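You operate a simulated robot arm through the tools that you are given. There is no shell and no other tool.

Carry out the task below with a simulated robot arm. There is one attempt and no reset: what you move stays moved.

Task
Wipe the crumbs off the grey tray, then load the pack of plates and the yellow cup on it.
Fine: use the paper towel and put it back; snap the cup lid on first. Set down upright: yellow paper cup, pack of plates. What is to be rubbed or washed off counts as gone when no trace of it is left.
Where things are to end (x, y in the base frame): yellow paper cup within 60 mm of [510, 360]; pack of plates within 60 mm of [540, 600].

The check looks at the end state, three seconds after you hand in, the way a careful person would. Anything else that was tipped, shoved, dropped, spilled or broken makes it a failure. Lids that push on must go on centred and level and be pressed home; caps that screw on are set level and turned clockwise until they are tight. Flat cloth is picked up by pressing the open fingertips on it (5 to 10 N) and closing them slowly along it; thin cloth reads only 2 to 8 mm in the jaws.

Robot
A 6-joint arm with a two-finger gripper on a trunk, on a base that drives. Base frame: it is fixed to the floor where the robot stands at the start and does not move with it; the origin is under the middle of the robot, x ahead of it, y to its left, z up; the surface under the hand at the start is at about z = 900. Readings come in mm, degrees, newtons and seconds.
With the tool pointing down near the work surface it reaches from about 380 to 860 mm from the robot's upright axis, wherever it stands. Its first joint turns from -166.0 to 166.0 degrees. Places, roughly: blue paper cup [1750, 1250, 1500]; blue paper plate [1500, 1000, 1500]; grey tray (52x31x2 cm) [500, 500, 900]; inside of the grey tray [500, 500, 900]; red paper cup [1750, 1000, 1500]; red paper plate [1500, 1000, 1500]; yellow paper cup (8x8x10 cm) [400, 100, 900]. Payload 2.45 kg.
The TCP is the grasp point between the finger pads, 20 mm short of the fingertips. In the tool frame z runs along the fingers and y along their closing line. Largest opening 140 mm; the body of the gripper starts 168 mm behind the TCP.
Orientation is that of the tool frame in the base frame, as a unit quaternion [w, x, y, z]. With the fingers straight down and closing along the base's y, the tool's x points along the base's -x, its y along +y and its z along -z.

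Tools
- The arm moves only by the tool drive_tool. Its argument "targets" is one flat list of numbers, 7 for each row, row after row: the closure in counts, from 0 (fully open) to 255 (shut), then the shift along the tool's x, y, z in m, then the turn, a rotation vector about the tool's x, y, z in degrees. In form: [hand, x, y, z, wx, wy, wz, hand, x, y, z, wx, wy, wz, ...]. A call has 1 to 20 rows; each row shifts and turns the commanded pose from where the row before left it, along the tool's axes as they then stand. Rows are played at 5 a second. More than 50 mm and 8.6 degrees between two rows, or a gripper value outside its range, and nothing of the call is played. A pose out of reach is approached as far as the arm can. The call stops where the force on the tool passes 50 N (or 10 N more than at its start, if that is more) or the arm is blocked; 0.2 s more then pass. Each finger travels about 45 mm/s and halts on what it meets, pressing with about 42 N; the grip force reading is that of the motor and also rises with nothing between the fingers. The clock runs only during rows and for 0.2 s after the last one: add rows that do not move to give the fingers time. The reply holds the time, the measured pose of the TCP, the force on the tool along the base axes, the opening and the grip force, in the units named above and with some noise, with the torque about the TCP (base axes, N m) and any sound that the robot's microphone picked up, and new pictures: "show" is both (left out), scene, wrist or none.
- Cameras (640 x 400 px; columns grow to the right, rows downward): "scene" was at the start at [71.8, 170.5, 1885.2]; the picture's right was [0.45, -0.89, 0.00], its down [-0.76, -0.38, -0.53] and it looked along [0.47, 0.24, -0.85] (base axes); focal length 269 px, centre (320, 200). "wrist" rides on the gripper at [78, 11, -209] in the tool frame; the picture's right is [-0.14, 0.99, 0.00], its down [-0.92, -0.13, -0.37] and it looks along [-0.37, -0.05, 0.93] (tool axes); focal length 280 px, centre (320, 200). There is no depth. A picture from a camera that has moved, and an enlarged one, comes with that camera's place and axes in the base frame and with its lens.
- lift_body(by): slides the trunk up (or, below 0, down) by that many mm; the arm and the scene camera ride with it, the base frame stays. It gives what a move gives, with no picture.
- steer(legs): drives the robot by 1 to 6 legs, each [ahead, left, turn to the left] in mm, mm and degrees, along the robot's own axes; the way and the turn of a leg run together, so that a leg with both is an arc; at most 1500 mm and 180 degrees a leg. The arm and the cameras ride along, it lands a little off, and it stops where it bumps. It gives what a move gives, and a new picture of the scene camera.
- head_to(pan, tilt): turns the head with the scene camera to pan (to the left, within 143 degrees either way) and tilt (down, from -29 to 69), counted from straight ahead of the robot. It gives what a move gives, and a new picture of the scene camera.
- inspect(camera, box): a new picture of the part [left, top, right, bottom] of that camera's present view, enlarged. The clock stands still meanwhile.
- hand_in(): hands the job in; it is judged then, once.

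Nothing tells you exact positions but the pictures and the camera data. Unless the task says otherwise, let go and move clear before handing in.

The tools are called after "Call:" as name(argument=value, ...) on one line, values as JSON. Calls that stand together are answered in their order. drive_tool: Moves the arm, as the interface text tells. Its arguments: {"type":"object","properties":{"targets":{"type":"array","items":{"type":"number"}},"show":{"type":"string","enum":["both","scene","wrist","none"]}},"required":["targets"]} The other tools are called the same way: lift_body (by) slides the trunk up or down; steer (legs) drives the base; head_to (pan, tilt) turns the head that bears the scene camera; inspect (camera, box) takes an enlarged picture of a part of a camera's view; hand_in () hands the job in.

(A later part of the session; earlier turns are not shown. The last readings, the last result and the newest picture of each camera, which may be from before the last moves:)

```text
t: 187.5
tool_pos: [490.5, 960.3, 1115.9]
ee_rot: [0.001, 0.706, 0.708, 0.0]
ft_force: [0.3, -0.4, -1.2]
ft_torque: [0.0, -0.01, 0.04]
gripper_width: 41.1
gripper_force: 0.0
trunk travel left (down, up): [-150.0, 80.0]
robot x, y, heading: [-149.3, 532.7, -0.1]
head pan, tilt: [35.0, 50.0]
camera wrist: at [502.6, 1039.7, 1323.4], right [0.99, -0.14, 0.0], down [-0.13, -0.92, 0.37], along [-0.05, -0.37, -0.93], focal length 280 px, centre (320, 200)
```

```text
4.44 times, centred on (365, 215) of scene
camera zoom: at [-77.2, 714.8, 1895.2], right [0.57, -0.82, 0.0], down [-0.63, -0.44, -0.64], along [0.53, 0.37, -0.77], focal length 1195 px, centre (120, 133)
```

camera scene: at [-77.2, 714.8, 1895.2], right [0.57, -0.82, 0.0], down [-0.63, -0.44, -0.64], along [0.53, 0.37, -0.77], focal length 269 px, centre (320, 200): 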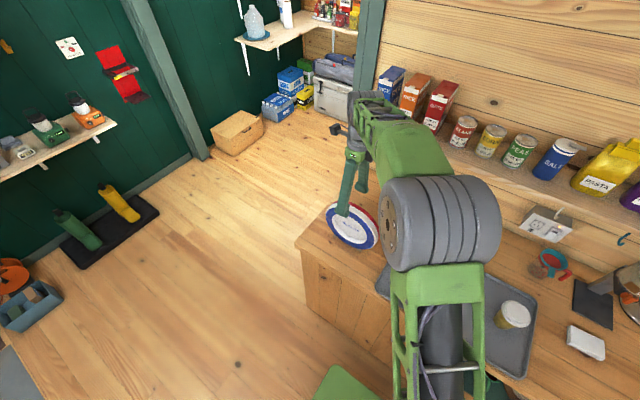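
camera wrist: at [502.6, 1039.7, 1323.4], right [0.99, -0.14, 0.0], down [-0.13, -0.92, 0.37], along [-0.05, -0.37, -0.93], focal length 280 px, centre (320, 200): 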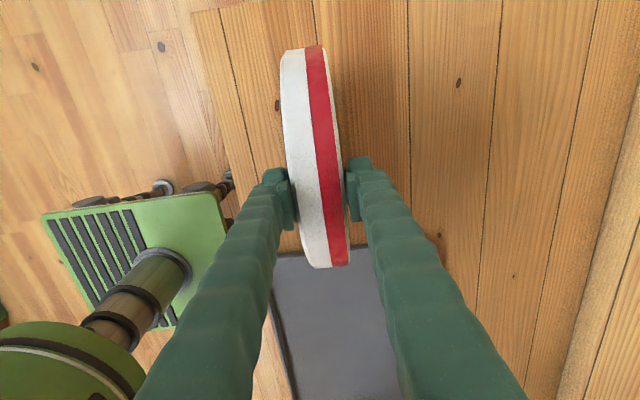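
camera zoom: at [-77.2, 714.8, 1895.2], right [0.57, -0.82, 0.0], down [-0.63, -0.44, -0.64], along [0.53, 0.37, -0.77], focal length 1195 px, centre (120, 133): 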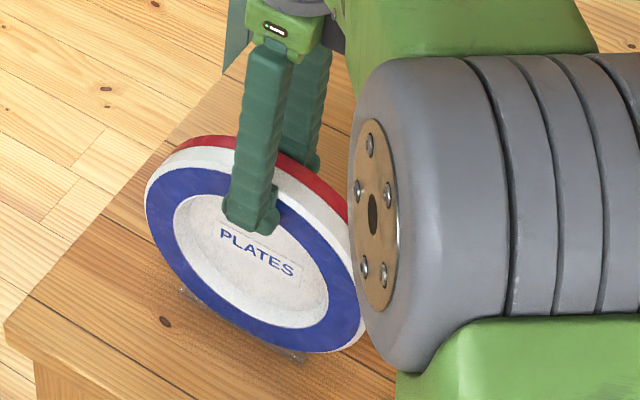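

Call:
drive_tool(targets=[186, 0, 0, 0, 0, 0, 0, 192, 0, 0, 0, 0, 0, 0, 198, 0, 0, 0, 0, 0, 0, 198, 0, 0, 0, 0, 0, 0], show="none")

Call:
drive_tool(targets=[210, 0, 0, 0, 0, 0, 0, 225, 0, 0, 0, 0, 0, 0, 225, 0, 0, 0, 0, 0, 0, 225, 0, 0, 0, 0, 0, 0], show="wrist")

```text
t: 188.5
tool_pos: [491.2, 961.1, 1114.8]
ee_rot: [0.0, 0.706, 0.708, 0.0]
ft_force: [0.4, -0.3, -0.7]
ft_torque: [-0.03, 0.01, -0.09]
gripper_width: 38.9
gripper_force: 42.4
trunk travel left (down, up): [-150.0, 80.0]
robot x, y, heading: [-154.7, 532.5, 0.1]
head pan, tilt: [35.0, 50.0]
```

```text
t: 189.5
tool_pos: [490.8, 961.6, 1115.5]
ee_rot: [0.001, 0.706, 0.708, -0.001]
ft_force: [0.1, 0.1, 0.5]
ft_torque: [0.0, -0.01, -0.09]
gripper_width: 38.8
gripper_force: 42.1
trunk travel left (down, up): [-150.0, 80.0]
robot x, y, heading: [-150.0, 529.2, -0.0]
head pan, tilt: [35.0, 50.0]
camera wrist: at [502.5, 1039.6, 1323.4], right [0.99, -0.14, 0.0], down [-0.13, -0.92, 0.37], along [-0.05, -0.37, -0.93], focal length 280 px, centre (320, 200)
```

wrist: 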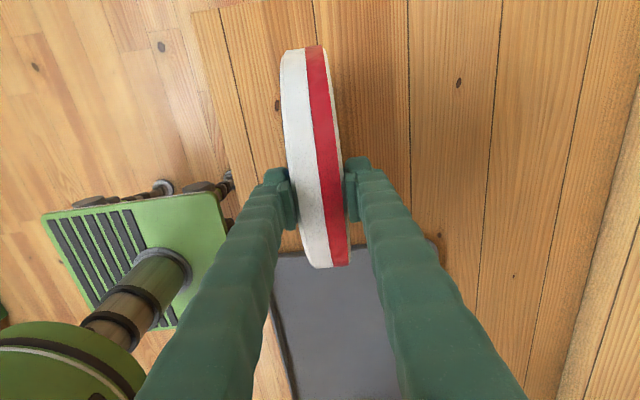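

Call:
drive_tool(targets=[225, 0, 0, -0.005, 0, 0, 0, 225, 0, 0, -0.01, 0, 0, 0, 225, 0, 0, -0.015, 0, 0, 0, 225, 0, 0, 0, 0, 0, 0, 225, 0, 0, 0, 0, 0, 0], show="scene")

Call:
inspect(camera="scene", box=[310, 180, 420, 270])

```text
t: 190.7
tool_pos: [490.8, 961.8, 1144.0]
ee_rot: [0.001, 0.707, 0.707, -0.001]
ft_force: [1.3, -0.1, -4.7]
ft_torque: [-0.01, 0.0, -0.02]
gripper_width: 39.1
gripper_force: 41.8
trunk travel left (down, up): [-150.0, 80.0]
robot x, y, heading: [-150.7, 526.7, 0.0]
head pan, tilt: [35.0, 50.0]
camera scene: at [-76.9, 715.0, 1895.2], right [0.57, -0.82, 0.0], down [-0.63, -0.44, -0.64], along [0.53, 0.37, -0.77], focal length 269 px, centre (320, 200)
```

scene: 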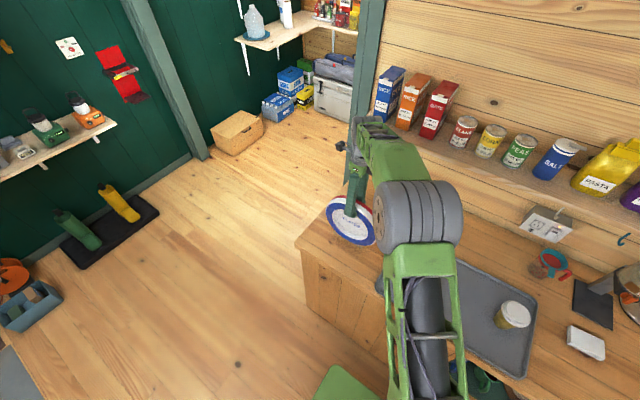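

```text
4.44 times, centred on (365, 225) of scene
camera zoom: at [-76.9, 715.0, 1895.2], right [0.57, -0.82, 0.0], down [-0.63, -0.44, -0.64], along [0.53, 0.37, -0.77], focal length 1195 px, centre (120, 89)
```

zoom: 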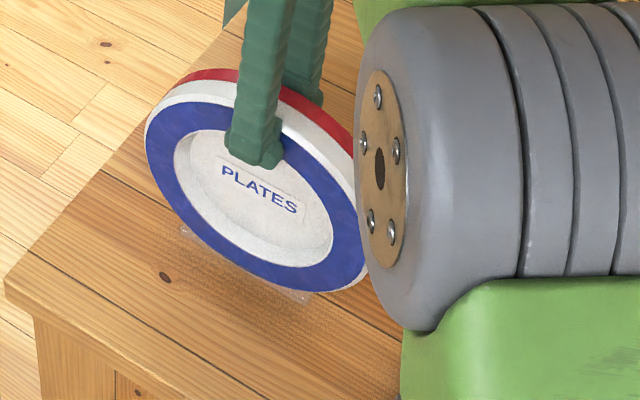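

The pack weighs about 0.5 kg and is held firmly. I'll raise the trunk for clearance and turn the pack 180° about vertical, so it can later be laid face-up with the hand pointing forward.

Call:
lift_body(by=80)

Call:
drive_tool(targets=[225, 0, 0, 0, 0, 0, -8.2, 225, 0, 0, 0, 0, 0, -8.2, 225, 0, 0, 0, 0, 0, -8.2, 225, 0, 0, 0, 0, 0, -8.2, 225, 0, 0, 0, 0, 0, -8.2, 225, 0, 0, 0, 0, 0, -8.2, 225, 0, 0, 0, 0, 0, -8.2, 225, 0, 0, 0, 0, 0, -8.2, 225, 0, 0, 0, 0, 0, -8.2, 225, 0, 0, 0, 0, 0, -8.2, 225, 0, 0, 0, 0, 0, -8, 225, 0, 0, 0, 0, 0, 0])

```text
t: 191.9
tool_pos: [491.1, 960.9, 1224.3]
ee_rot: [0.001, 0.707, 0.707, -0.001]
ft_force: [-0.1, -0.2, -5.4]
ft_torque: [-0.01, -0.02, 0.0]
gripper_width: 38.8
gripper_force: 42.1
trunk travel left (down, up): [-230.0, 0.0]
robot x, y, heading: [-149.8, 529.9, 0.4]
head pan, tilt: [35.0, 50.0]
```

```text
t: 194.5
tool_pos: [491.4, 961.3, 1225.0]
ee_rot: [0.001, -0.001, 1.0, -0.001]
ft_force: [0.5, 0.7, -4.6]
ft_torque: [0.01, 0.01, 0.02]
gripper_width: 38.8
gripper_force: 42.4
trunk travel left (down, up): [-230.0, 0.0]
robot x, y, heading: [-149.2, 532.8, 0.0]
head pan, tilt: [35.0, 50.0]
camera scene: at [-76.8, 715.1, 1975.2], right [0.57, -0.82, 0.0], down [-0.63, -0.44, -0.64], along [0.53, 0.37, -0.77], focal length 269 px, centre (320, 200)
camera wrist: at [412.8, 972.4, 1432.5], right [0.13, 0.99, 0.0], down [0.92, -0.12, 0.37], along [0.37, -0.05, -0.93], focal length 280 px, centre (320, 200)
```

scene: 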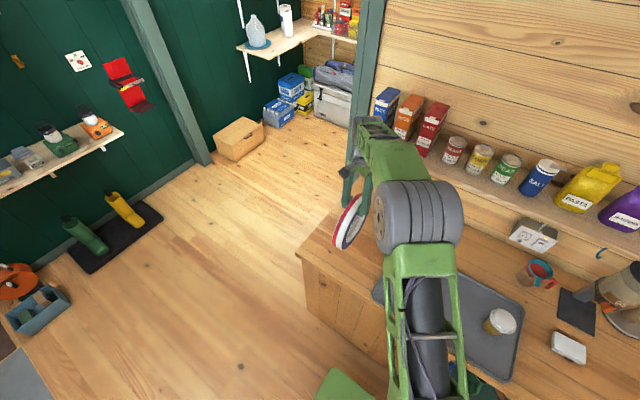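
wrist: 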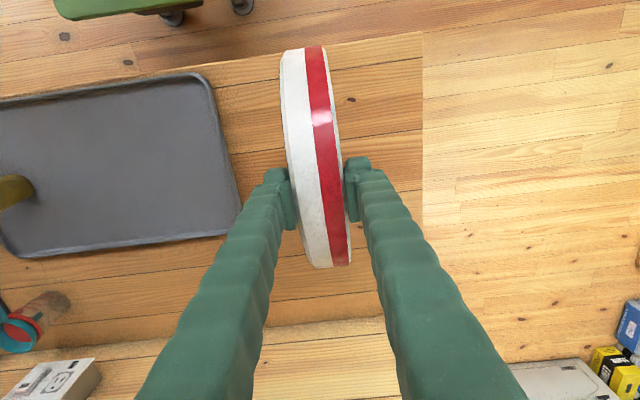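

Call:
drive_tool(targets=[225, 0, 0, 0, 0, 0, -8.2, 225, 0, 0, 0, 0, 0, -8.2, 225, 0, 0, 0, 0, 0, -8.2, 225, 0, 0, 0, 0, 0, -8.2, 225, 0, 0, 0, 0, 0, -8.2, 225, 0, 0, 0, 0, 0, -8.2, 225, 0, 0, 0, 0, 0, -8.2, 225, 0, 0, 0, 0, 0, -8.2, 225, 0, 0, 0, 0, 0, -8.2, 225, 0, 0, 0, 0, 0, -8.2, 225, 0, 0, 0, 0, 0, -8, 225, 0, 0, 0, 0, 0, 0], show="none")

Call:
drive_tool(targets=[225, 0.04, 0.03, 0, 0, 0, 0, 225, 0.04, 0.03, 0, 0, 0, 0, 225, 0.04, 0.02, 0, 0, 0, 0, 225, 0.04, 0, 0, 0, 0, 0, 225, 0.04, 0, 0, 0, 0, 0, 225, 0, 0, 0, 0, 0, 0])

```text
t: 197.1
tool_pos: [491.7, 962.4, 1225.3]
ee_rot: [0.001, 0.709, -0.705, 0.0]
ft_force: [0.2, -0.3, -4.1]
ft_torque: [-0.02, -0.01, -0.02]
gripper_width: 38.9
gripper_force: 41.6
trunk travel left (down, up): [-230.0, 0.0]
robot x, y, heading: [-145.1, 531.8, 0.1]
head pan, tilt: [35.0, 50.0]
```

```text
t: 198.5
tool_pos: [411.3, 762.3, 1223.9]
ee_rot: [0.0, 0.708, -0.706, 0.001]
ft_force: [0.1, 1.1, -4.0]
ft_torque: [-0.05, 0.0, 0.01]
gripper_width: 38.9
gripper_force: 41.8
trunk travel left (down, up): [-230.0, 0.0]
robot x, y, heading: [-148.7, 529.4, -0.1]
head pan, tilt: [35.0, 50.0]
camera scene: at [-76.4, 716.3, 1975.0], right [0.58, -0.82, 0.0], down [-0.63, -0.44, -0.64], along [0.53, 0.37, -0.77], focal length 269 px, centre (320, 200)
camera wrist: at [401.4, 684.1, 1432.5], right [-0.99, 0.14, 0.0], down [0.13, 0.92, 0.37], along [0.05, 0.36, -0.93], focal length 280 px, centre (320, 200)
```

scene: 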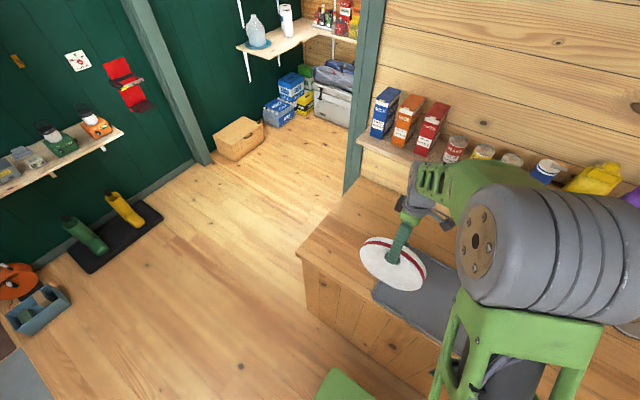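
wrist: 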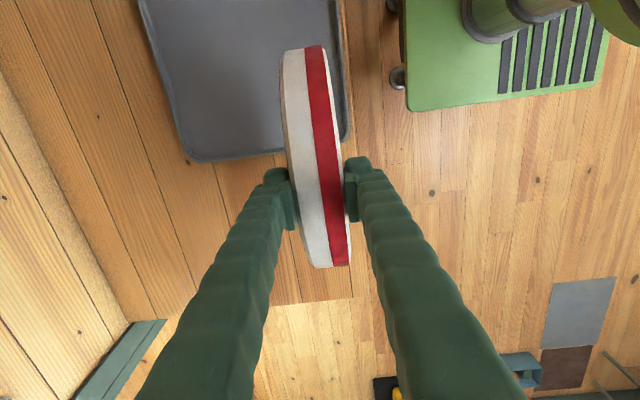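

Call:
steer(legs=[[-180, 40, 0]])

Call:
drive_tool(targets=[225, 0.04, -0.03, 0, 0, 0, 0, 225, 0.04, -0.03, 0, 0, 0, 0, 225, 0.04, -0.03, 0, 0, 0, 0, 225, 0.04, -0.03, 0, 0, 0, 0, 225, 0.04, -0.03, 0, 0, 0, 0, 225, 0.002, -0.02, 0, 0, 0, 0, 225, 0, 0, 0, 0, 0, 0])

```text
t: 200.0
tool_pos: [229.6, 800.5, 1224.7]
ee_rot: [0.0, 0.708, -0.706, 0.002]
ft_force: [-0.6, 0.1, -4.2]
ft_torque: [-0.02, -0.06, -0.01]
gripper_width: 38.9
gripper_force: 42.6
trunk travel left (down, up): [-230.0, 0.0]
robot x, y, heading: [-330.9, 574.7, 0.1]
head pan, tilt: [35.0, 50.0]
camera scene: at [-259.8, 754.9, 1975.2], right [0.57, -0.82, 0.0], down [-0.63, -0.44, -0.64], along [0.53, 0.37, -0.77], focal length 269 px, centre (320, 200)
```

scene: 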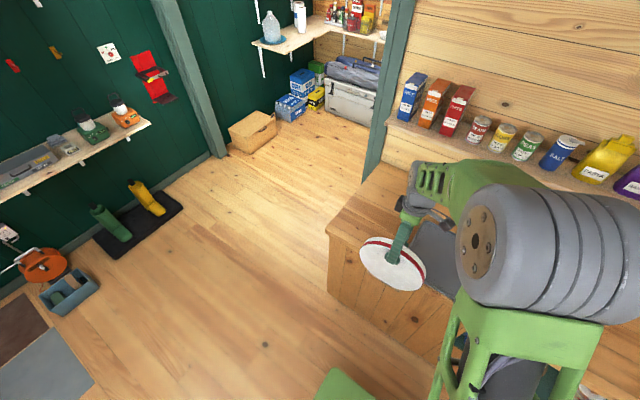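

```text
t: 201.6
tool_pos: [400.9, 597.1, 1224.0]
ee_rot: [0.001, 0.708, -0.706, 0.0]
ft_force: [-0.2, -0.7, -4.3]
ft_torque: [0.03, 0.02, 0.0]
gripper_width: 39.0
gripper_force: 41.7
trunk travel left (down, up): [-230.0, 0.0]
robot x, y, heading: [-329.2, 572.0, -0.1]
head pan, tilt: [35.0, 50.0]
camera scene: at [-258.4, 753.7, 1975.3], right [0.57, -0.82, 0.0], down [-0.63, -0.44, -0.64], along [0.53, 0.37, -0.77], focal length 269 px, centre (320, 200)
camera wrist: at [390.5, 519.7, 1432.8], right [-0.99, 0.14, 0.0], down [0.13, 0.92, 0.37], along [0.05, 0.36, -0.93], focal length 280 px, centre (320, 200)
```

scene: 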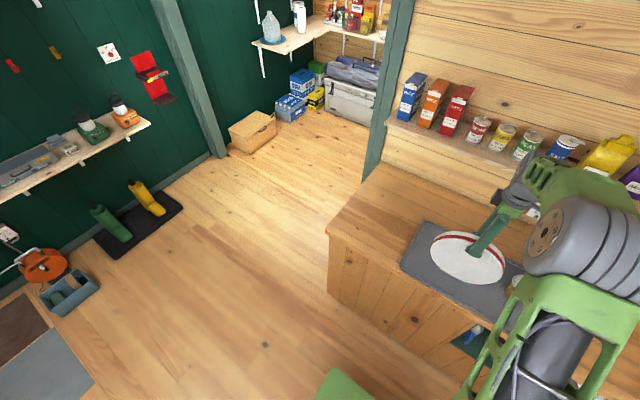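
wrist: 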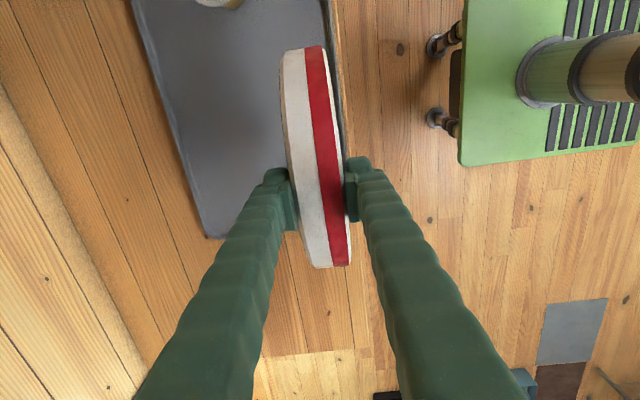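

Pack is over the tray, face toward the wall. Now I'll pitch the hand forward gradually in free space and watch the grip.

Call:
drive_tool(targets=[225, 0, 0, 0, 6, 0, 0, 225, 0, 0, 0, 6, 0, 0, 225, 0, 0, 0, 6, 0, 0, 225, 0, 0, 0, 6, 0, 0, 225, 0, 0, 0, 6, 0, 0, 225, 0, 0, 0, 0, 0, 0])

```text
t: 203.0
tool_pos: [401.1, 598.4, 1225.1]
ee_rot: [-0.182, 0.684, -0.682, 0.184]
ft_force: [0.3, -0.4, -4.3]
ft_torque: [0.03, 0.27, 0.01]
gripper_width: 38.8
gripper_force: 42.3
trunk travel left (down, up): [-230.0, 0.0]
robot x, y, heading: [-332.0, 570.3, 0.1]
head pan, tilt: [35.0, 50.0]
camera scene: at [-257.4, 754.4, 1975.1], right [0.57, -0.82, 0.0], down [-0.63, -0.44, -0.64], along [0.53, 0.37, -0.77], focal length 269 px, centre (320, 200)
camera wrist: at [287.5, 520.7, 1399.2], right [-0.86, 0.14, -0.5], down [-0.08, 0.92, 0.38], along [0.51, 0.36, -0.78], focal length 280 px, centre (320, 200)
```

scene: 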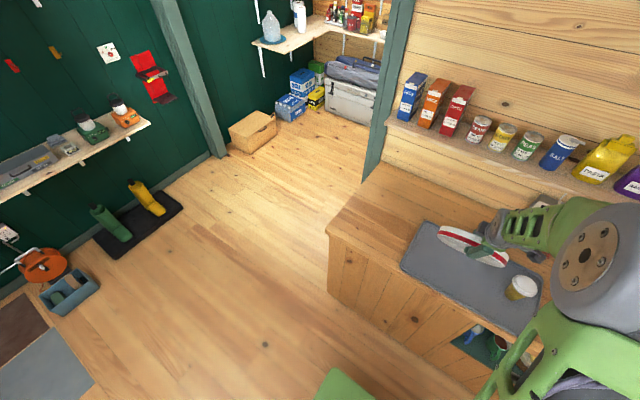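
wrist: 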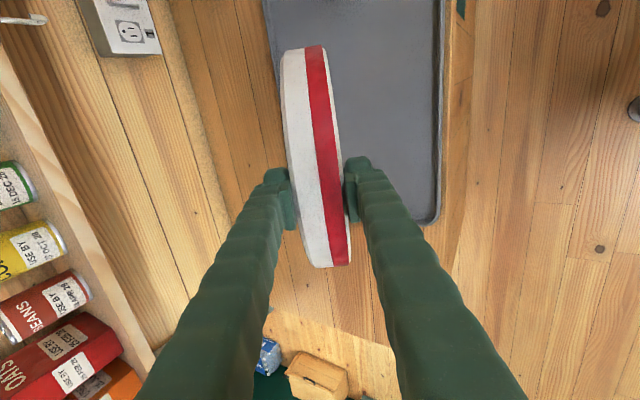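

Call:
drive_tool(targets=[225, 0, 0, 0, 5, 0, 0, 225, 0, 0, 0, 5, 0, 0, 225, 0, 0, 0, 5, 0, 0, 225, 0, 0, 0, 5, 0, 0, 225, 0, 0, 0, 0, 0, 0], show="none")

Call:
drive_tool(targets=[225, 0, 0, 0, 5, 0, 0, 225, 0, 0, 0, 5, 0, 0, 225, 0, 0, 0, 0, 0, 0])

```text
t: 204.2
tool_pos: [400.3, 602.5, 1223.8]
ee_rot: [-0.213, 0.678, -0.674, 0.205]
ft_force: [0.3, 0.0, -4.8]
ft_torque: [-0.01, 0.27, -0.02]
gripper_width: 38.7
gripper_force: 42.2
out of reach, approached as far as the arm can: row 1, 2, 3, 4
trunk travel left (down, up): [-230.0, 0.0]
robot x, y, heading: [-330.0, 572.4, 0.4]
head pan, tilt: [35.0, 50.0]
```

```text
t: 205.0
tool_pos: [399.0, 602.7, 1222.9]
ee_rot: [-0.27, 0.657, -0.653, 0.263]
ft_force: [-0.7, 0.5, -4.5]
ft_torque: [-0.01, 0.33, -0.02]
gripper_width: 39.1
gripper_force: 42.4
out of reach, approached as far as the arm can: row 1
trunk travel left (down, up): [-230.0, 0.0]
robot x, y, heading: [-331.7, 572.9, 0.0]
head pan, tilt: [35.0, 50.0]
camera scene: at [-258.0, 754.4, 1975.2], right [0.57, -0.82, 0.0], down [-0.63, -0.44, -0.64], along [0.53, 0.37, -0.77], focal length 269 px, centre (320, 200)
camera wrist: at [246.5, 521.9, 1363.7], right [-0.71, 0.14, -0.69], down [-0.17, 0.92, 0.36], along [0.68, 0.38, -0.63], focal length 280 px, centre (320, 200)
```

scene: 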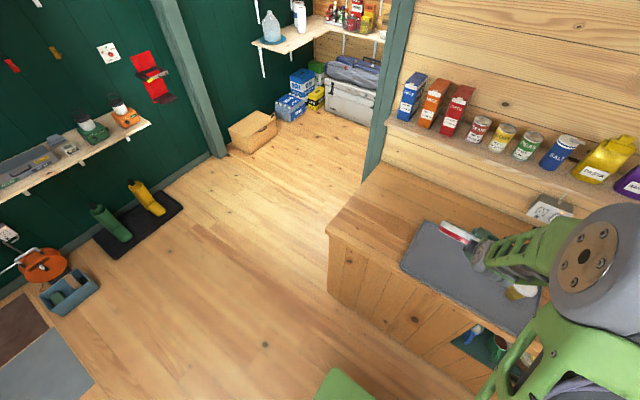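
wrist: 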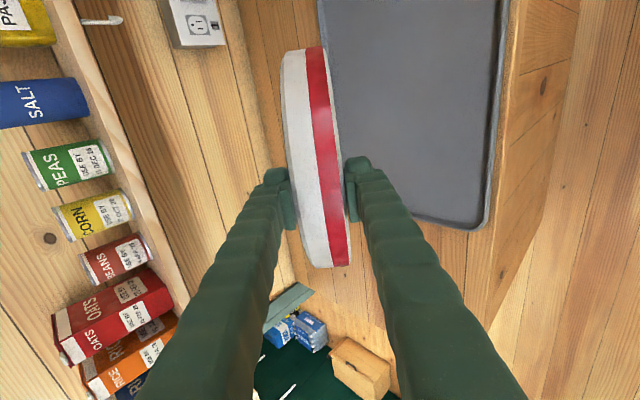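

Call:
drive_tool(targets=[225, 0, 0, 0, 5, 0, 0, 225, 0, 0, 0, 5, 0, 0, 225, 0, 0, 0, 5, 0, 0, 225, 0, 0, 0, 0, 0, 0], show="none")

Call:
drive_tool(targets=[225, 0, 0, 0, 5, 0, 0, 225, 0, 0, 0, 5, 0, 0, 225, 0, 0, 0, 5, 0, 0, 225, 0, 0, 0, 0, 0, 0])

```text
t: 206.0
tool_pos: [398.4, 602.4, 1223.3]
ee_rot: [-0.354, 0.616, -0.613, 0.345]
ft_force: [0.4, -0.2, -4.6]
ft_torque: [0.03, 0.42, 0.02]
gripper_width: 38.9
gripper_force: 41.6
trunk travel left (down, up): [-230.0, 0.0]
robot x, y, heading: [-328.8, 564.9, 0.2]
head pan, tilt: [35.0, 50.0]
```

```text
t: 207.0
tool_pos: [398.8, 602.7, 1223.4]
ee_rot: [-0.432, 0.564, -0.562, 0.423]
ft_force: [0.2, 0.3, -4.3]
ft_torque: [0.0, 0.44, 0.02]
gripper_width: 38.8
gripper_force: 41.9
trunk travel left (down, up): [-230.0, 0.0]
robot x, y, heading: [-333.0, 571.2, 0.1]
head pan, tilt: [35.0, 50.0]
camera scene: at [-258.5, 754.3, 1975.3], right [0.57, -0.82, 0.0], down [-0.63, -0.44, -0.64], along [0.53, 0.37, -0.77], focal length 269 px, centre (320, 200)
camera wrist: at [195.9, 522.0, 1267.9], right [-0.27, 0.14, -0.95], down [-0.33, 0.92, 0.23], along [0.91, 0.37, -0.2], focal length 280 px, centre (320, 200)
```

scene: 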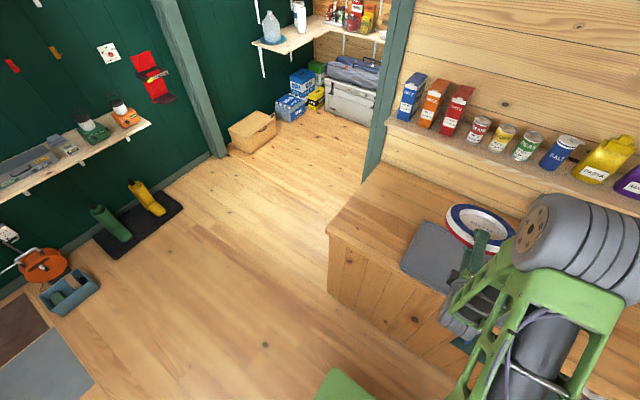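
wrist: 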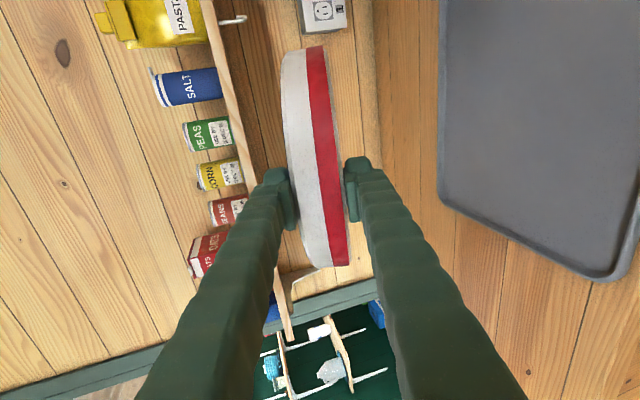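

The pack is held face-up and steady. I'll set the final tilt of about 12° and lower toward the tray in steps.

Call:
drive_tool(targets=[225, 0, 0, 0, 3.5, 0, 0, 225, 0, 0.0377, 0.0135, 0, 0, 0, 225, 0, 0.0377, 0.0135, 0, 0, 0, 225, 0, 0.0377, 0.0135, 0, 0, 0, 225, 0, 0, 0, 0, 0, 0])

```text
t: 208.2
tool_pos: [414.2, 604.2, 1106.0]
ee_rot: [-0.448, 0.551, -0.551, 0.44]
ft_force: [-0.3, 0.5, -4.5]
ft_torque: [-0.01, 0.5, -0.01]
gripper_width: 39.0
gripper_force: 41.8
trunk travel left (down, up): [-230.0, 0.0]
robot x, y, heading: [-332.0, 566.9, -0.1]
head pan, tilt: [35.0, 50.0]
camera scene: at [-258.6, 754.3, 1975.3], right [0.57, -0.82, 0.0], down [-0.63, -0.44, -0.64], along [0.53, 0.37, -0.77], focal length 269 px, centre (320, 200)
camera wrist: at [209.4, 522.7, 1136.9], right [-0.21, 0.14, -0.97], down [-0.34, 0.92, 0.21], along [0.92, 0.37, -0.14], focal length 280 px, centre (320, 200)
```

scene: 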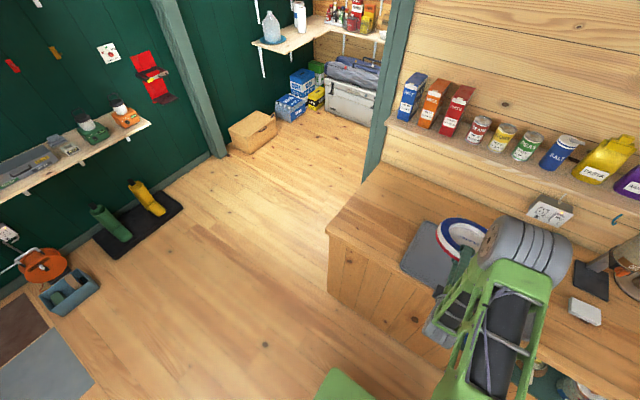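
wrist: 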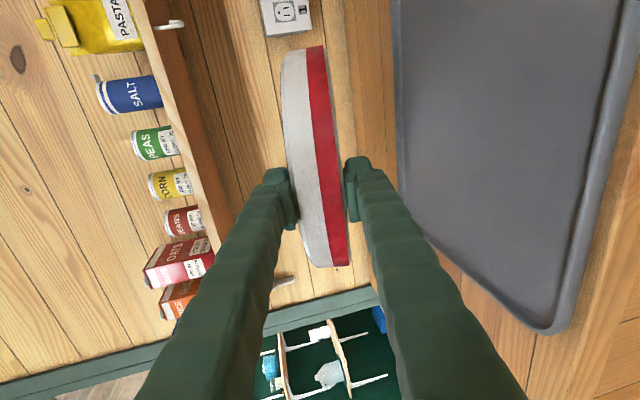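

Call:
drive_tool(targets=[225, 0, 0.0377, 0.0135, 0, 0, 0, 225, 0, 0.03, 0.011, 0, 0, 0, 225, 0, 0.02, 0.0075, 0, 0, 0, 225, 0, 0.012, 0.0045, 0, 0, 0, 225, 0, 0, 0, 0, 0, 0])

Call:
inspect(camera="scene", box=[380, 180, 580, 340])

Call:
inspect(camera="wrist", box=[240, 20, 560, 260])

```text
t: 209.4
tool_pos: [428.8, 604.3, 998.2]
ee_rot: [-0.449, 0.551, -0.55, 0.44]
ft_force: [0.2, 0.9, -4.2]
ft_torque: [-0.02, 0.47, -0.01]
gripper_width: 39.0
gripper_force: 42.2
trunk travel left (down, up): [-230.0, 0.0]
robot x, y, heading: [-332.1, 569.6, -0.0]
head pan, tilt: [35.0, 50.0]
camera scene: at [-258.0, 754.3, 1975.2], right [0.57, -0.82, 0.0], down [-0.63, -0.44, -0.64], along [0.53, 0.37, -0.77], focal length 269 px, centre (320, 200)
camera wrist: at [223.9, 524.2, 1031.0], right [-0.21, 0.14, -0.97], down [-0.34, 0.92, 0.21], along [0.92, 0.37, -0.14], focal length 280 px, centre (320, 200)
```

scene: 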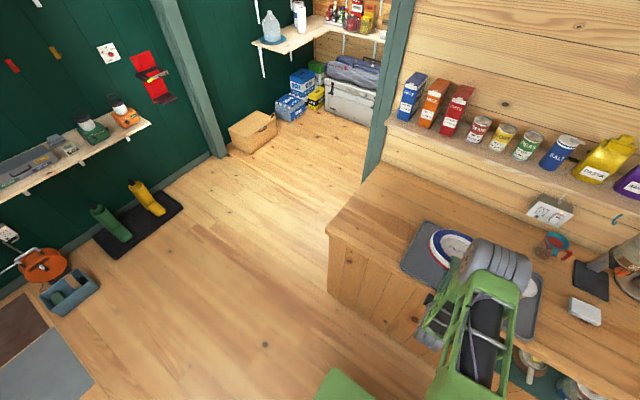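
wrist: 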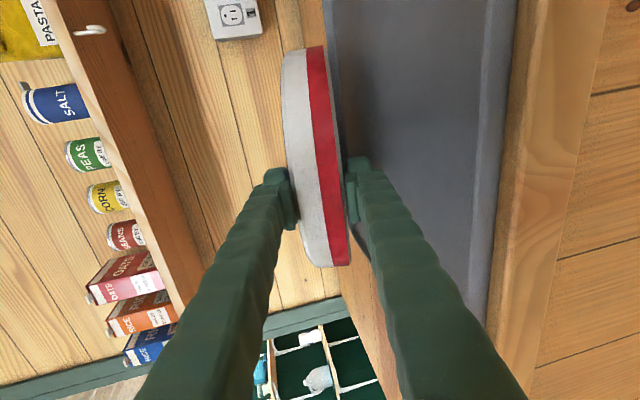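

```text
2.50 times, centred on (480, 260) of scene
camera zoom: at [-258.0, 754.3, 1975.2], right [0.57, -0.82, 0.0], down [-0.63, -0.44, -0.64], along [0.53, 0.37, -0.77], focal length 672 px, centre (-80, 50)
```

zoom: 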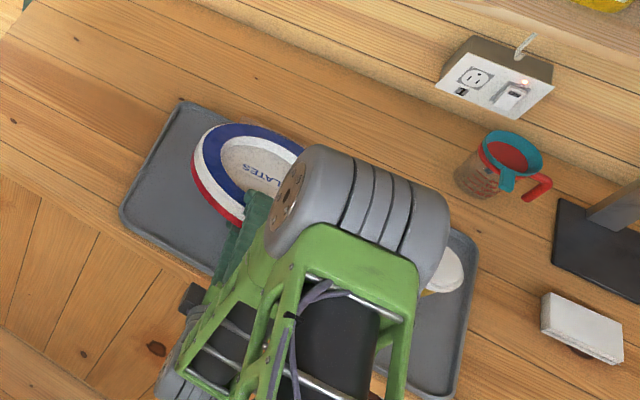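

```text
1.67 times, centred on (400, 140) of wrist
camera zoom: at [223.9, 524.2, 1031.0], right [-0.21, 0.14, -0.97], down [-0.34, 0.92, 0.21], along [0.92, 0.37, -0.14], focal length 467 px, centre (187, 300)
```

zoom: 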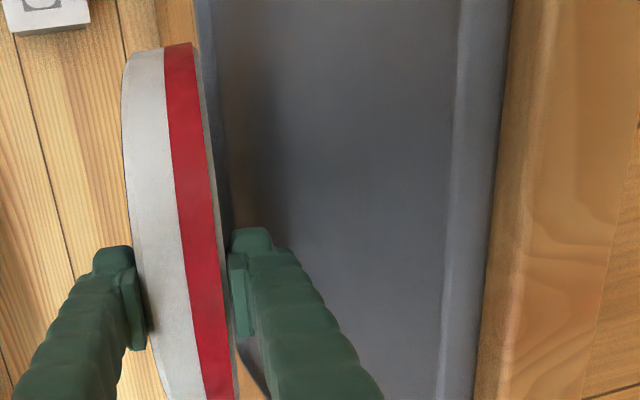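

Call:
drive_tool(targets=[225, 0, 0.0098, 0.0021, 0, 0, 0, 225, 0, 0.0098, 0.0021, 0, 0, 0, 225, 0, 0, 0, 0, 0, 0], show="none")

Call:
drive_tool(targets=[225, 0, 0.0029, 0.0006, 0, 0, 0, 225, 0, 0, 0, 0, 0, 0], show="none")

Call:
drive_tool(targets=[225, 0, 0.0029, 0.0006, 0, 0, 0, 225, 0, 0, 0, 0, 0, 0], show="wrist")

```text
t: 210.2
tool_pos: [430.7, 603.8, 978.5]
ee_rot: [-0.448, 0.55, -0.55, 0.44]
ft_force: [0.4, 0.2, -4.7]
ft_torque: [-0.01, 0.45, -0.02]
gripper_width: 38.9
gripper_force: 42.0
trunk travel left (down, up): [-230.0, 0.0]
robot x, y, heading: [-331.6, 571.4, 0.3]
head pan, tilt: [35.0, 50.0]
```

```text
t: 210.8
tool_pos: [429.6, 604.9, 975.9]
ee_rot: [-0.449, 0.55, -0.55, 0.44]
ft_force: [0.1, 0.3, -1.7]
ft_torque: [-0.11, 0.04, 0.04]
gripper_width: 38.8
gripper_force: 41.6
trunk travel left (down, up): [-230.0, 0.0]
robot x, y, heading: [-332.7, 569.9, 0.1]
head pan, tilt: [35.0, 50.0]
```

```text
t: 211.4
tool_pos: [429.8, 604.5, 973.6]
ee_rot: [-0.45, 0.55, -0.549, 0.44]
ft_force: [-2.1, 0.2, 1.3]
ft_torque: [-0.38, -0.62, -0.03]
gripper_width: 38.8
gripper_force: 42.1
trunk travel left (down, up): [-230.0, 0.0]
robot x, y, heading: [-332.9, 566.5, 0.2]
head pan, tilt: [35.0, 50.0]
camera wrist: at [223.9, 524.6, 1005.4], right [-0.21, 0.14, -0.97], down [-0.34, 0.92, 0.21], along [0.92, 0.37, -0.14], focal length 280 px, centre (320, 200)
```

wrist: 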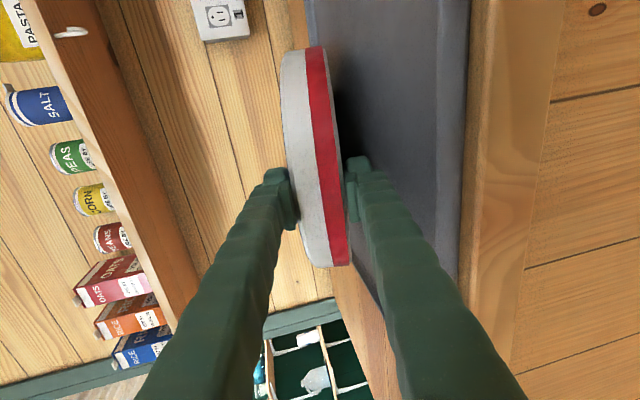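

Call:
inspect(camera="wrist", box=[270, 20, 430, 140])

Call:
inspect(camera="wrist", box=[300, 140, 540, 320])

Call:
inspect(camera="scene", box=[390, 200, 510, 290])

```text
3.33 times, centred on (350, 80) of wrist
camera zoom: at [223.9, 524.6, 1005.4], right [-0.21, 0.14, -0.97], down [-0.34, 0.92, 0.21], along [0.92, 0.37, -0.14], focal length 935 px, centre (220, 600)
```

zoom: 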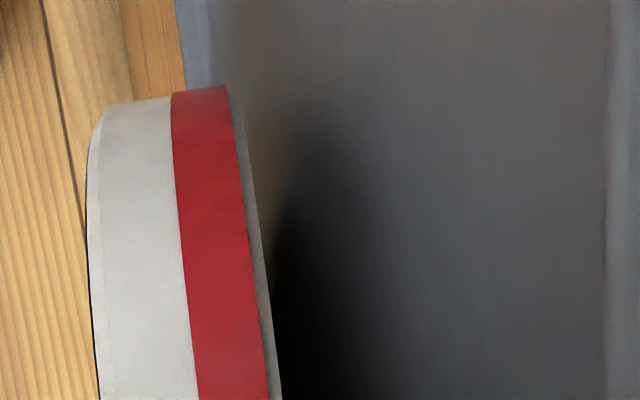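

```text
2.22 times, centred on (420, 230) of wrist
camera zoom: at [223.9, 524.6, 1005.4], right [-0.21, 0.14, -0.97], down [-0.34, 0.92, 0.21], along [0.92, 0.37, -0.14], focal length 623 px, centre (98, 133)
```

zoom: 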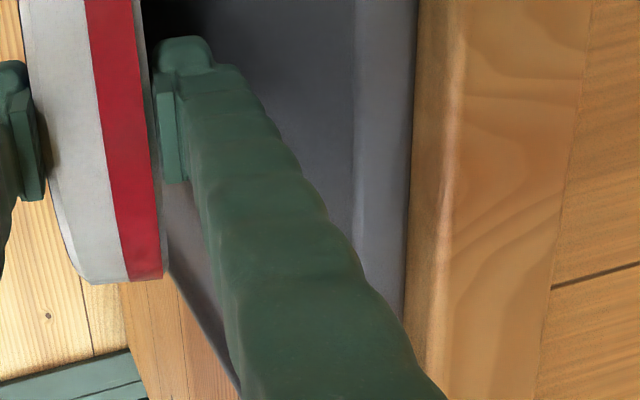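

```text
4.44 times, centred on (450, 245) of scene
camera zoom: at [-259.0, 754.4, 1975.3], right [0.57, -0.82, 0.0], down [-0.63, -0.44, -0.64], along [0.53, 0.37, -0.77], focal length 1195 px, centre (-258, 0)
```

zoom: 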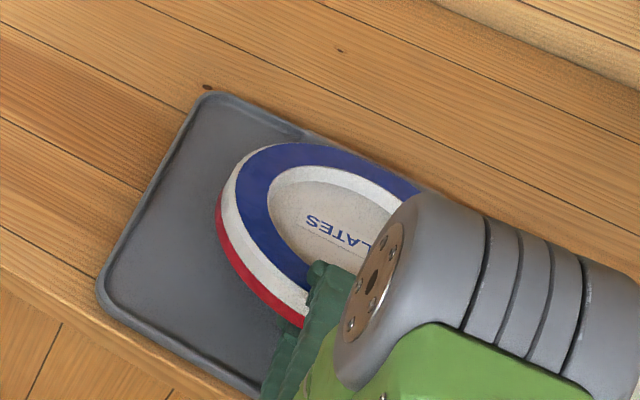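

Call:
drive_tool(targets=[225, 0, -0.0098, -0.0021, 0, 0, 0, 225, 0, 0.002, -0.0093, 0, 0, 0, 225, 0, 0.0021, -0.0098, 0, 0, 0, 225, 0, 0, 0, 0, 0, 0], show="scene")

Call:
inspect(camera="scene", box=[390, 200, 510, 290])

```text
t: 212.4
tool_pos: [409.9, 604.2, 982.1]
ee_rot: [-0.448, 0.551, -0.55, 0.44]
ft_force: [-0.2, -0.3, -4.1]
ft_torque: [-0.02, 0.47, -0.01]
gripper_width: 39.1
gripper_force: 41.9
trunk travel left (down, up): [-230.0, 0.0]
robot x, y, heading: [-334.0, 569.9, -0.1]
head pan, tilt: [35.0, 50.0]
camera scene: at [-257.8, 754.3, 1975.2], right [0.57, -0.82, 0.0], down [-0.63, -0.44, -0.64], along [0.53, 0.37, -0.77], focal length 269 px, centre (320, 200)
```

scene: 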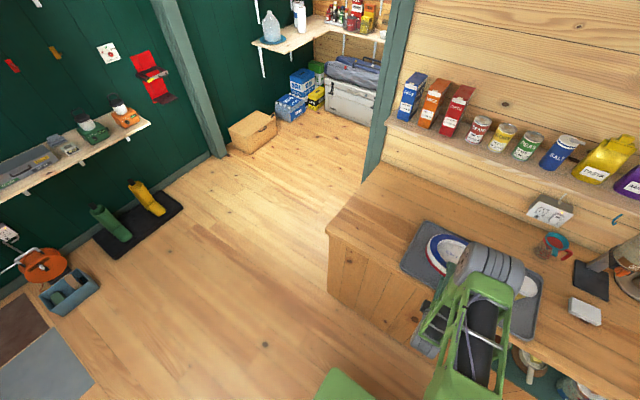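

```text
4.44 times, centred on (450, 245) of scene
camera zoom: at [-257.8, 754.3, 1975.2], right [0.57, -0.82, 0.0], down [-0.63, -0.44, -0.64], along [0.53, 0.37, -0.77], focal length 1195 px, centre (-258, 0)
```

zoom: 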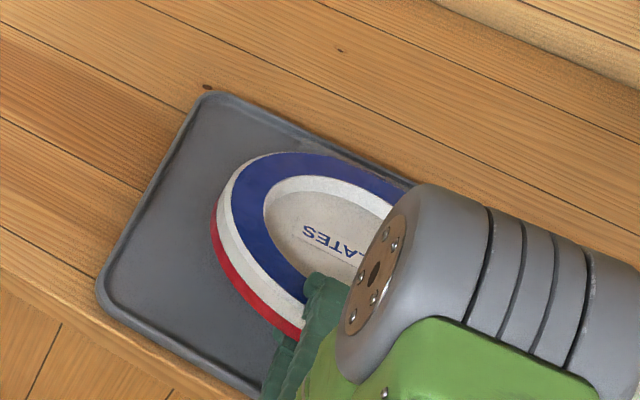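

Call:
drive_tool(targets=[225, 0, 0.0049, 0.001, 0, 0, 0, 225, 0, 0.0029, 0.0006, 0, 0, 0, 225, 0, 0, 0, 0, 0, 0], show="none")

Call:
drive_tool(targets=[225, 0, 0.0025, 0.0005, 0, 0, 0, 225, 0, 0, 0, 0, 0, 0], show="none")

Call:
drive_tool(targets=[225, 0, 0.0025, 0.0005, 0, 0, 0, 225, 0, 0, 0, 0, 0, 0], show="none")

```text
t: 213.2
tool_pos: [409.9, 604.4, 974.5]
ee_rot: [-0.449, 0.55, -0.55, 0.44]
ft_force: [0.2, 0.4, -3.3]
ft_torque: [-0.07, 0.24, 0.02]
gripper_width: 39.0
gripper_force: 42.0
trunk travel left (down, up): [-230.0, 0.0]
robot x, y, heading: [-330.8, 566.8, -0.0]
head pan, tilt: [35.0, 50.0]
```

```text
t: 213.8
tool_pos: [409.2, 603.4, 973.0]
ee_rot: [-0.449, 0.551, -0.548, 0.44]
ft_force: [-0.4, 0.2, 2.0]
ft_torque: [-0.39, -0.71, -0.06]
gripper_width: 38.9
gripper_force: 42.1
trunk travel left (down, up): [-230.0, 0.0]
robot x, y, heading: [-331.8, 569.4, 0.3]
head pan, tilt: [35.0, 50.0]
```

```text
t: 214.4
tool_pos: [408.5, 605.0, 970.0]
ee_rot: [-0.449, 0.551, -0.549, 0.44]
ft_force: [-2.3, -0.5, 2.2]
ft_torque: [-0.42, -0.61, -0.12]
gripper_width: 39.0
gripper_force: 41.8
trunk travel left (down, up): [-230.0, 0.0]
robot x, y, heading: [-333.9, 567.4, -0.1]
head pan, tilt: [35.0, 50.0]
```

Call:
drive_tool(targets=[225, 0, 0.0034, -0.0003, 1, 0, 0, 225, 0, 0.0034, -0.0003, 1, 0, 0, 225, 0, 0, 0, 0, 0, 0], show="none")

Call:
inspect(camera="wrist", box=[270, 20, 510, 340])

```text
t: 215.2
tool_pos: [407.3, 605.5, 963.7]
ee_rot: [0.457, -0.543, 0.543, -0.449]
ft_force: [-0.8, 0.0, -3.8]
ft_torque: [-0.02, 0.33, 0.01]
gripper_width: 39.0
gripper_force: 41.8
trunk travel left (down, up): [-230.0, 0.0]
robot x, y, heading: [-332.7, 575.9, 0.2]
head pan, tilt: [35.0, 50.0]
```

```text
1.25 times, centred on (390, 180) of wrist
camera zoom: at [201.0, 524.7, 988.5], right [-0.18, 0.14, -0.97], down [-0.35, 0.92, 0.2], along [0.92, 0.37, -0.11], focal length 350 px, centre (232, 225)
```

zoom: 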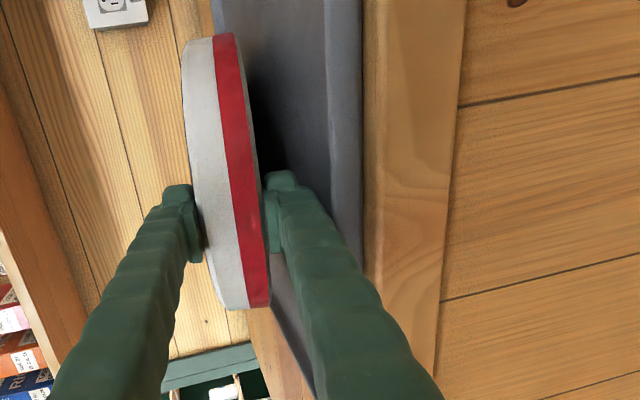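

Call:
drive_tool(targets=[225, 0, 0.0037, -0.0003, 1, 0, 0, 225, 0, 0.0037, -0.0003, 1, 0, 0, 225, 0, 0, 0, 0, 0, 0], show="none")

Call:
drive_tool(targets=[225, 0, 0.002, 0, 0, 0, 0, 225, 0, 0, 0, 0, 0, 0], show="none")

Call:
inspect(camera="wrist", box=[270, 20, 510, 340])

```text
t: 216.0
tool_pos: [406.3, 604.0, 955.9]
ee_rot: [-0.467, 0.535, -0.535, 0.458]
ft_force: [-0.6, 0.1, -4.2]
ft_torque: [-0.05, 0.3, 0.04]
gripper_width: 38.9
gripper_force: 41.8
trunk travel left (down, up): [-230.0, 0.0]
robot x, y, heading: [-332.8, 571.5, 0.1]
head pan, tilt: [35.0, 50.0]
```

```text
t: 216.6
tool_pos: [406.0, 604.1, 955.8]
ee_rot: [-0.468, 0.534, -0.534, 0.459]
ft_force: [0.4, 0.0, 2.8]
ft_torque: [-0.34, -0.33, 0.0]
gripper_width: 38.9
gripper_force: 42.4
trunk travel left (down, up): [-230.0, 0.0]
robot x, y, heading: [-335.4, 571.2, 0.3]
head pan, tilt: [35.0, 50.0]
```

```text
1.25 times, centred on (390, 180) of wrist
camera zoom: at [198.3, 524.6, 972.6], right [-0.14, 0.14, -0.98], down [-0.35, 0.92, 0.19], along [0.92, 0.37, -0.08], focal length 350 px, centre (232, 225)
```

zoom: 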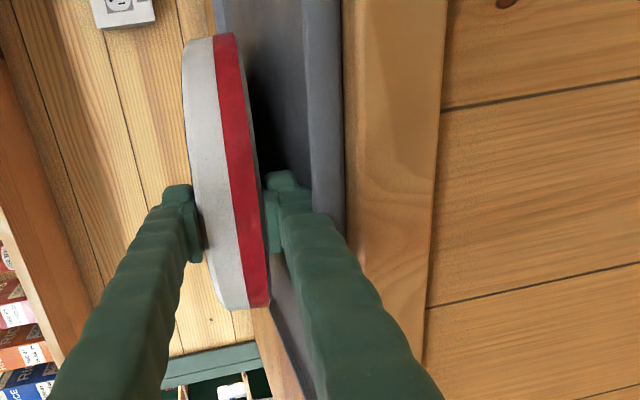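

Call:
drive_tool(targets=[200, 0, -0.0012, 0, 0, 0, 0, 180, 0, -0.0008, 0, 0, 0, 0, 172, 0, -0.0025, 0, 0, 0, 0, 164, 0, -0.0022, 0, 0, 0, 0, 164, 0, 0, 0, 0, 0, 0, 164, 0, 0, 0, 0, 0, 0], show="wrist")

Call:
inspect(camera="wrist", box=[270, 20, 510, 340])

Call:
inspect(camera="scene", box=[390, 200, 510, 290])

```text
t: 218.0
tool_pos: [405.7, 604.8, 961.1]
ee_rot: [-0.468, 0.535, -0.534, 0.458]
ft_force: [-0.4, 0.3, -2.5]
ft_torque: [-0.04, -0.01, -0.03]
gripper_width: 51.6
gripper_force: 1.0
trunk travel left (down, up): [-230.0, 0.0]
robot x, y, heading: [-328.7, 572.6, 0.4]
head pan, tilt: [35.0, 50.0]
camera wrist: at [199.2, 524.5, 978.7], right [-0.14, 0.14, -0.98], down [-0.35, 0.92, 0.19], along [0.92, 0.37, -0.08], focal length 280 px, centre (320, 200)
```

wrist: 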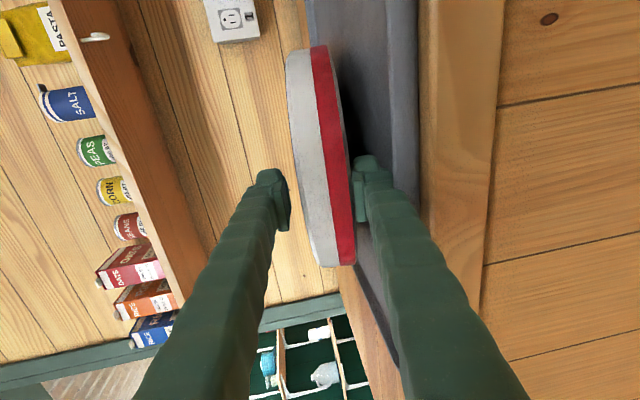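

```text
1.25 times, centred on (390, 180) of wrist
camera zoom: at [199.2, 524.5, 978.7], right [-0.14, 0.14, -0.98], down [-0.35, 0.92, 0.19], along [0.92, 0.37, -0.08], focal length 350 px, centre (232, 225)
```

zoom: 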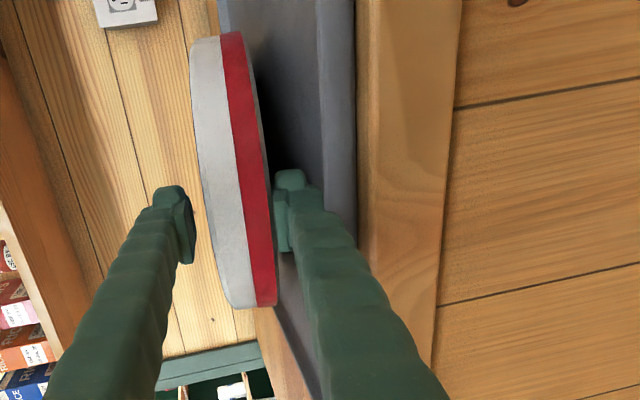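

```text
4.44 times, centred on (450, 245) of scene
camera zoom: at [-258.3, 754.3, 1975.2], right [0.57, -0.82, 0.0], down [-0.63, -0.44, -0.64], along [0.53, 0.37, -0.77], focal length 1195 px, centre (-258, 0)
```

zoom: 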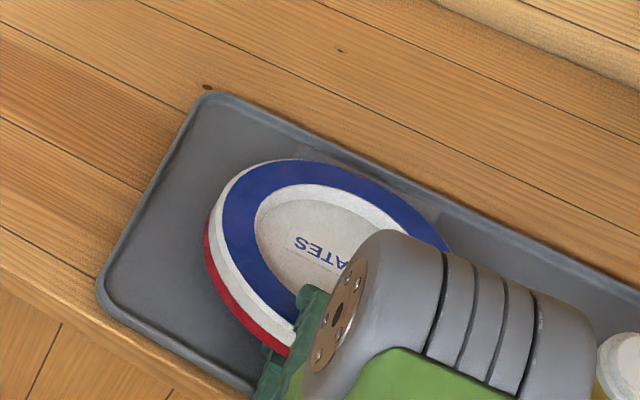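

Call:
drive_tool(targets=[164, 0, 0, -0.005, 0, 0, 0, 164, 0, 0, -0.005, 0, 0, 0, 164, 0, 0, 0, 0, 0, 0], show="none")

Call:
inspect(camera="scene", box=[390, 200, 510, 290])

Call:
inspect(camera="wrist", box=[270, 20, 510, 340])

```text
t: 218.8
tool_pos: [396.2, 603.7, 962.7]
ee_rot: [0.467, -0.534, 0.535, -0.458]
ft_force: [1.2, -0.3, -2.2]
ft_torque: [0.01, 0.0, -0.03]
gripper_width: 51.1
gripper_force: 0.5
trunk travel left (down, up): [-230.0, 0.0]
robot x, y, heading: [-332.0, 567.0, -0.0]
head pan, tilt: [35.0, 50.0]
```

```text
4.44 times, centred on (450, 245) of scene
camera zoom: at [-258.1, 754.3, 1975.2], right [0.57, -0.82, 0.0], down [-0.63, -0.44, -0.64], along [0.53, 0.37, -0.77], focal length 1195 px, centre (-258, 0)
```

zoom: 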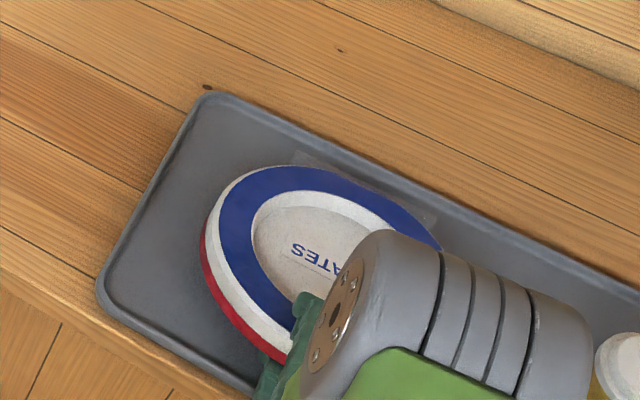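

```text
1.25 times, centred on (390, 180) of wrist
camera zoom: at [189.4, 524.6, 979.8], right [-0.14, 0.14, -0.98], down [-0.35, 0.92, 0.19], along [0.92, 0.37, -0.08], focal length 350 px, centre (232, 225)
```

zoom: 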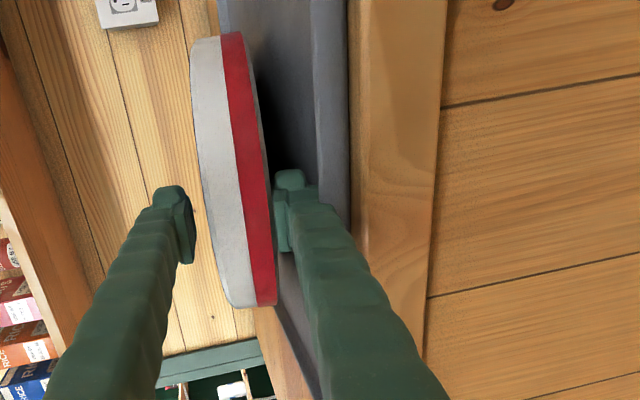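

Call:
inspect(camera="scene", box=[430, 225, 490, 265])

Call:
head_to(pan=60, tilt=50)

Call:
inspect(camera="scene", box=[320, 150, 480, 270])

```text
10.00 times, centred on (460, 245) of scene
camera zoom: at [-258.1, 754.3, 1975.2], right [0.57, -0.82, 0.0], down [-0.63, -0.44, -0.64], along [0.53, 0.37, -0.77], focal length 2689 px, centre (-1080, -250)
```

zoom: 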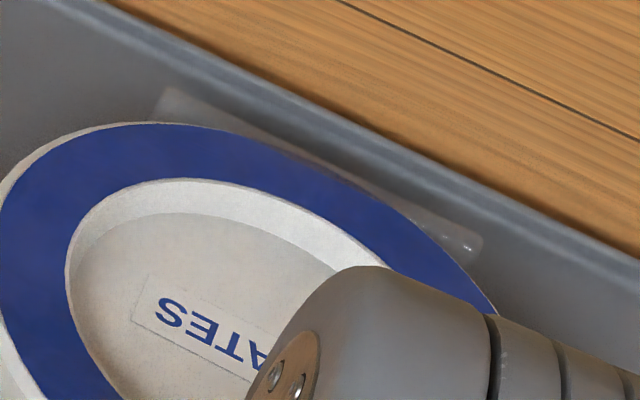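

```text
t: 219.7
tool_pos: [395.9, 603.9, 962.6]
ee_rot: [-0.466, 0.535, -0.535, 0.458]
ft_force: [0.8, -0.6, -1.4]
ft_torque: [-0.03, 0.03, 0.01]
gripper_width: 51.4
gripper_force: 0.8
trunk travel left (down, up): [-230.0, 0.0]
robot x, y, heading: [-333.6, 569.2, 0.1]
head pan, tilt: [60.0, 50.0]
camera scene: at [-282.8, 776.8, 1975.2], right [0.87, -0.5, 0.0], down [-0.38, -0.66, -0.64], along [0.32, 0.56, -0.77], focal length 269 px, centre (320, 200)
```

scene: 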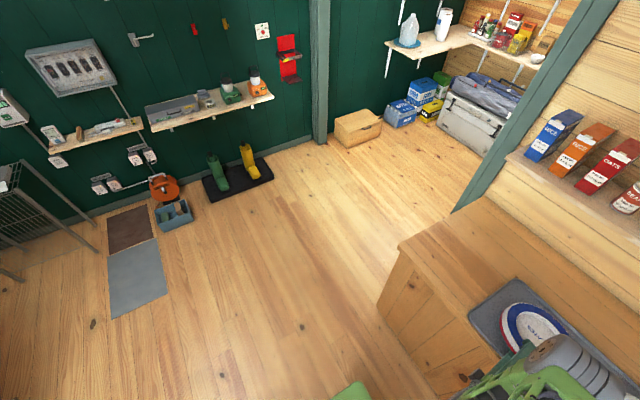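

```text
3.33 times, centred on (400, 210) of scene
camera zoom: at [-282.8, 776.8, 1975.2], right [0.87, -0.5, 0.0], down [-0.38, -0.66, -0.64], along [0.32, 0.56, -0.77], focal length 896 px, centre (53, 167)
```

zoom: 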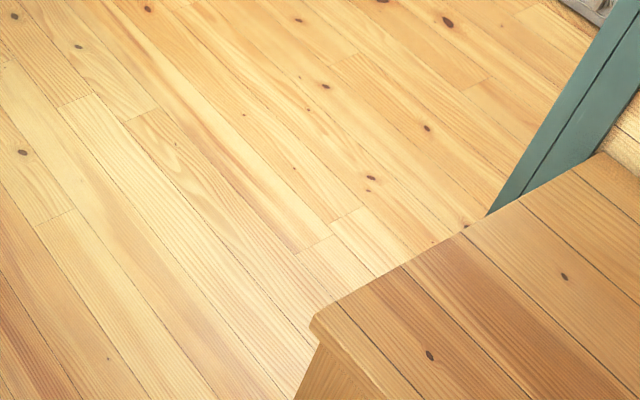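

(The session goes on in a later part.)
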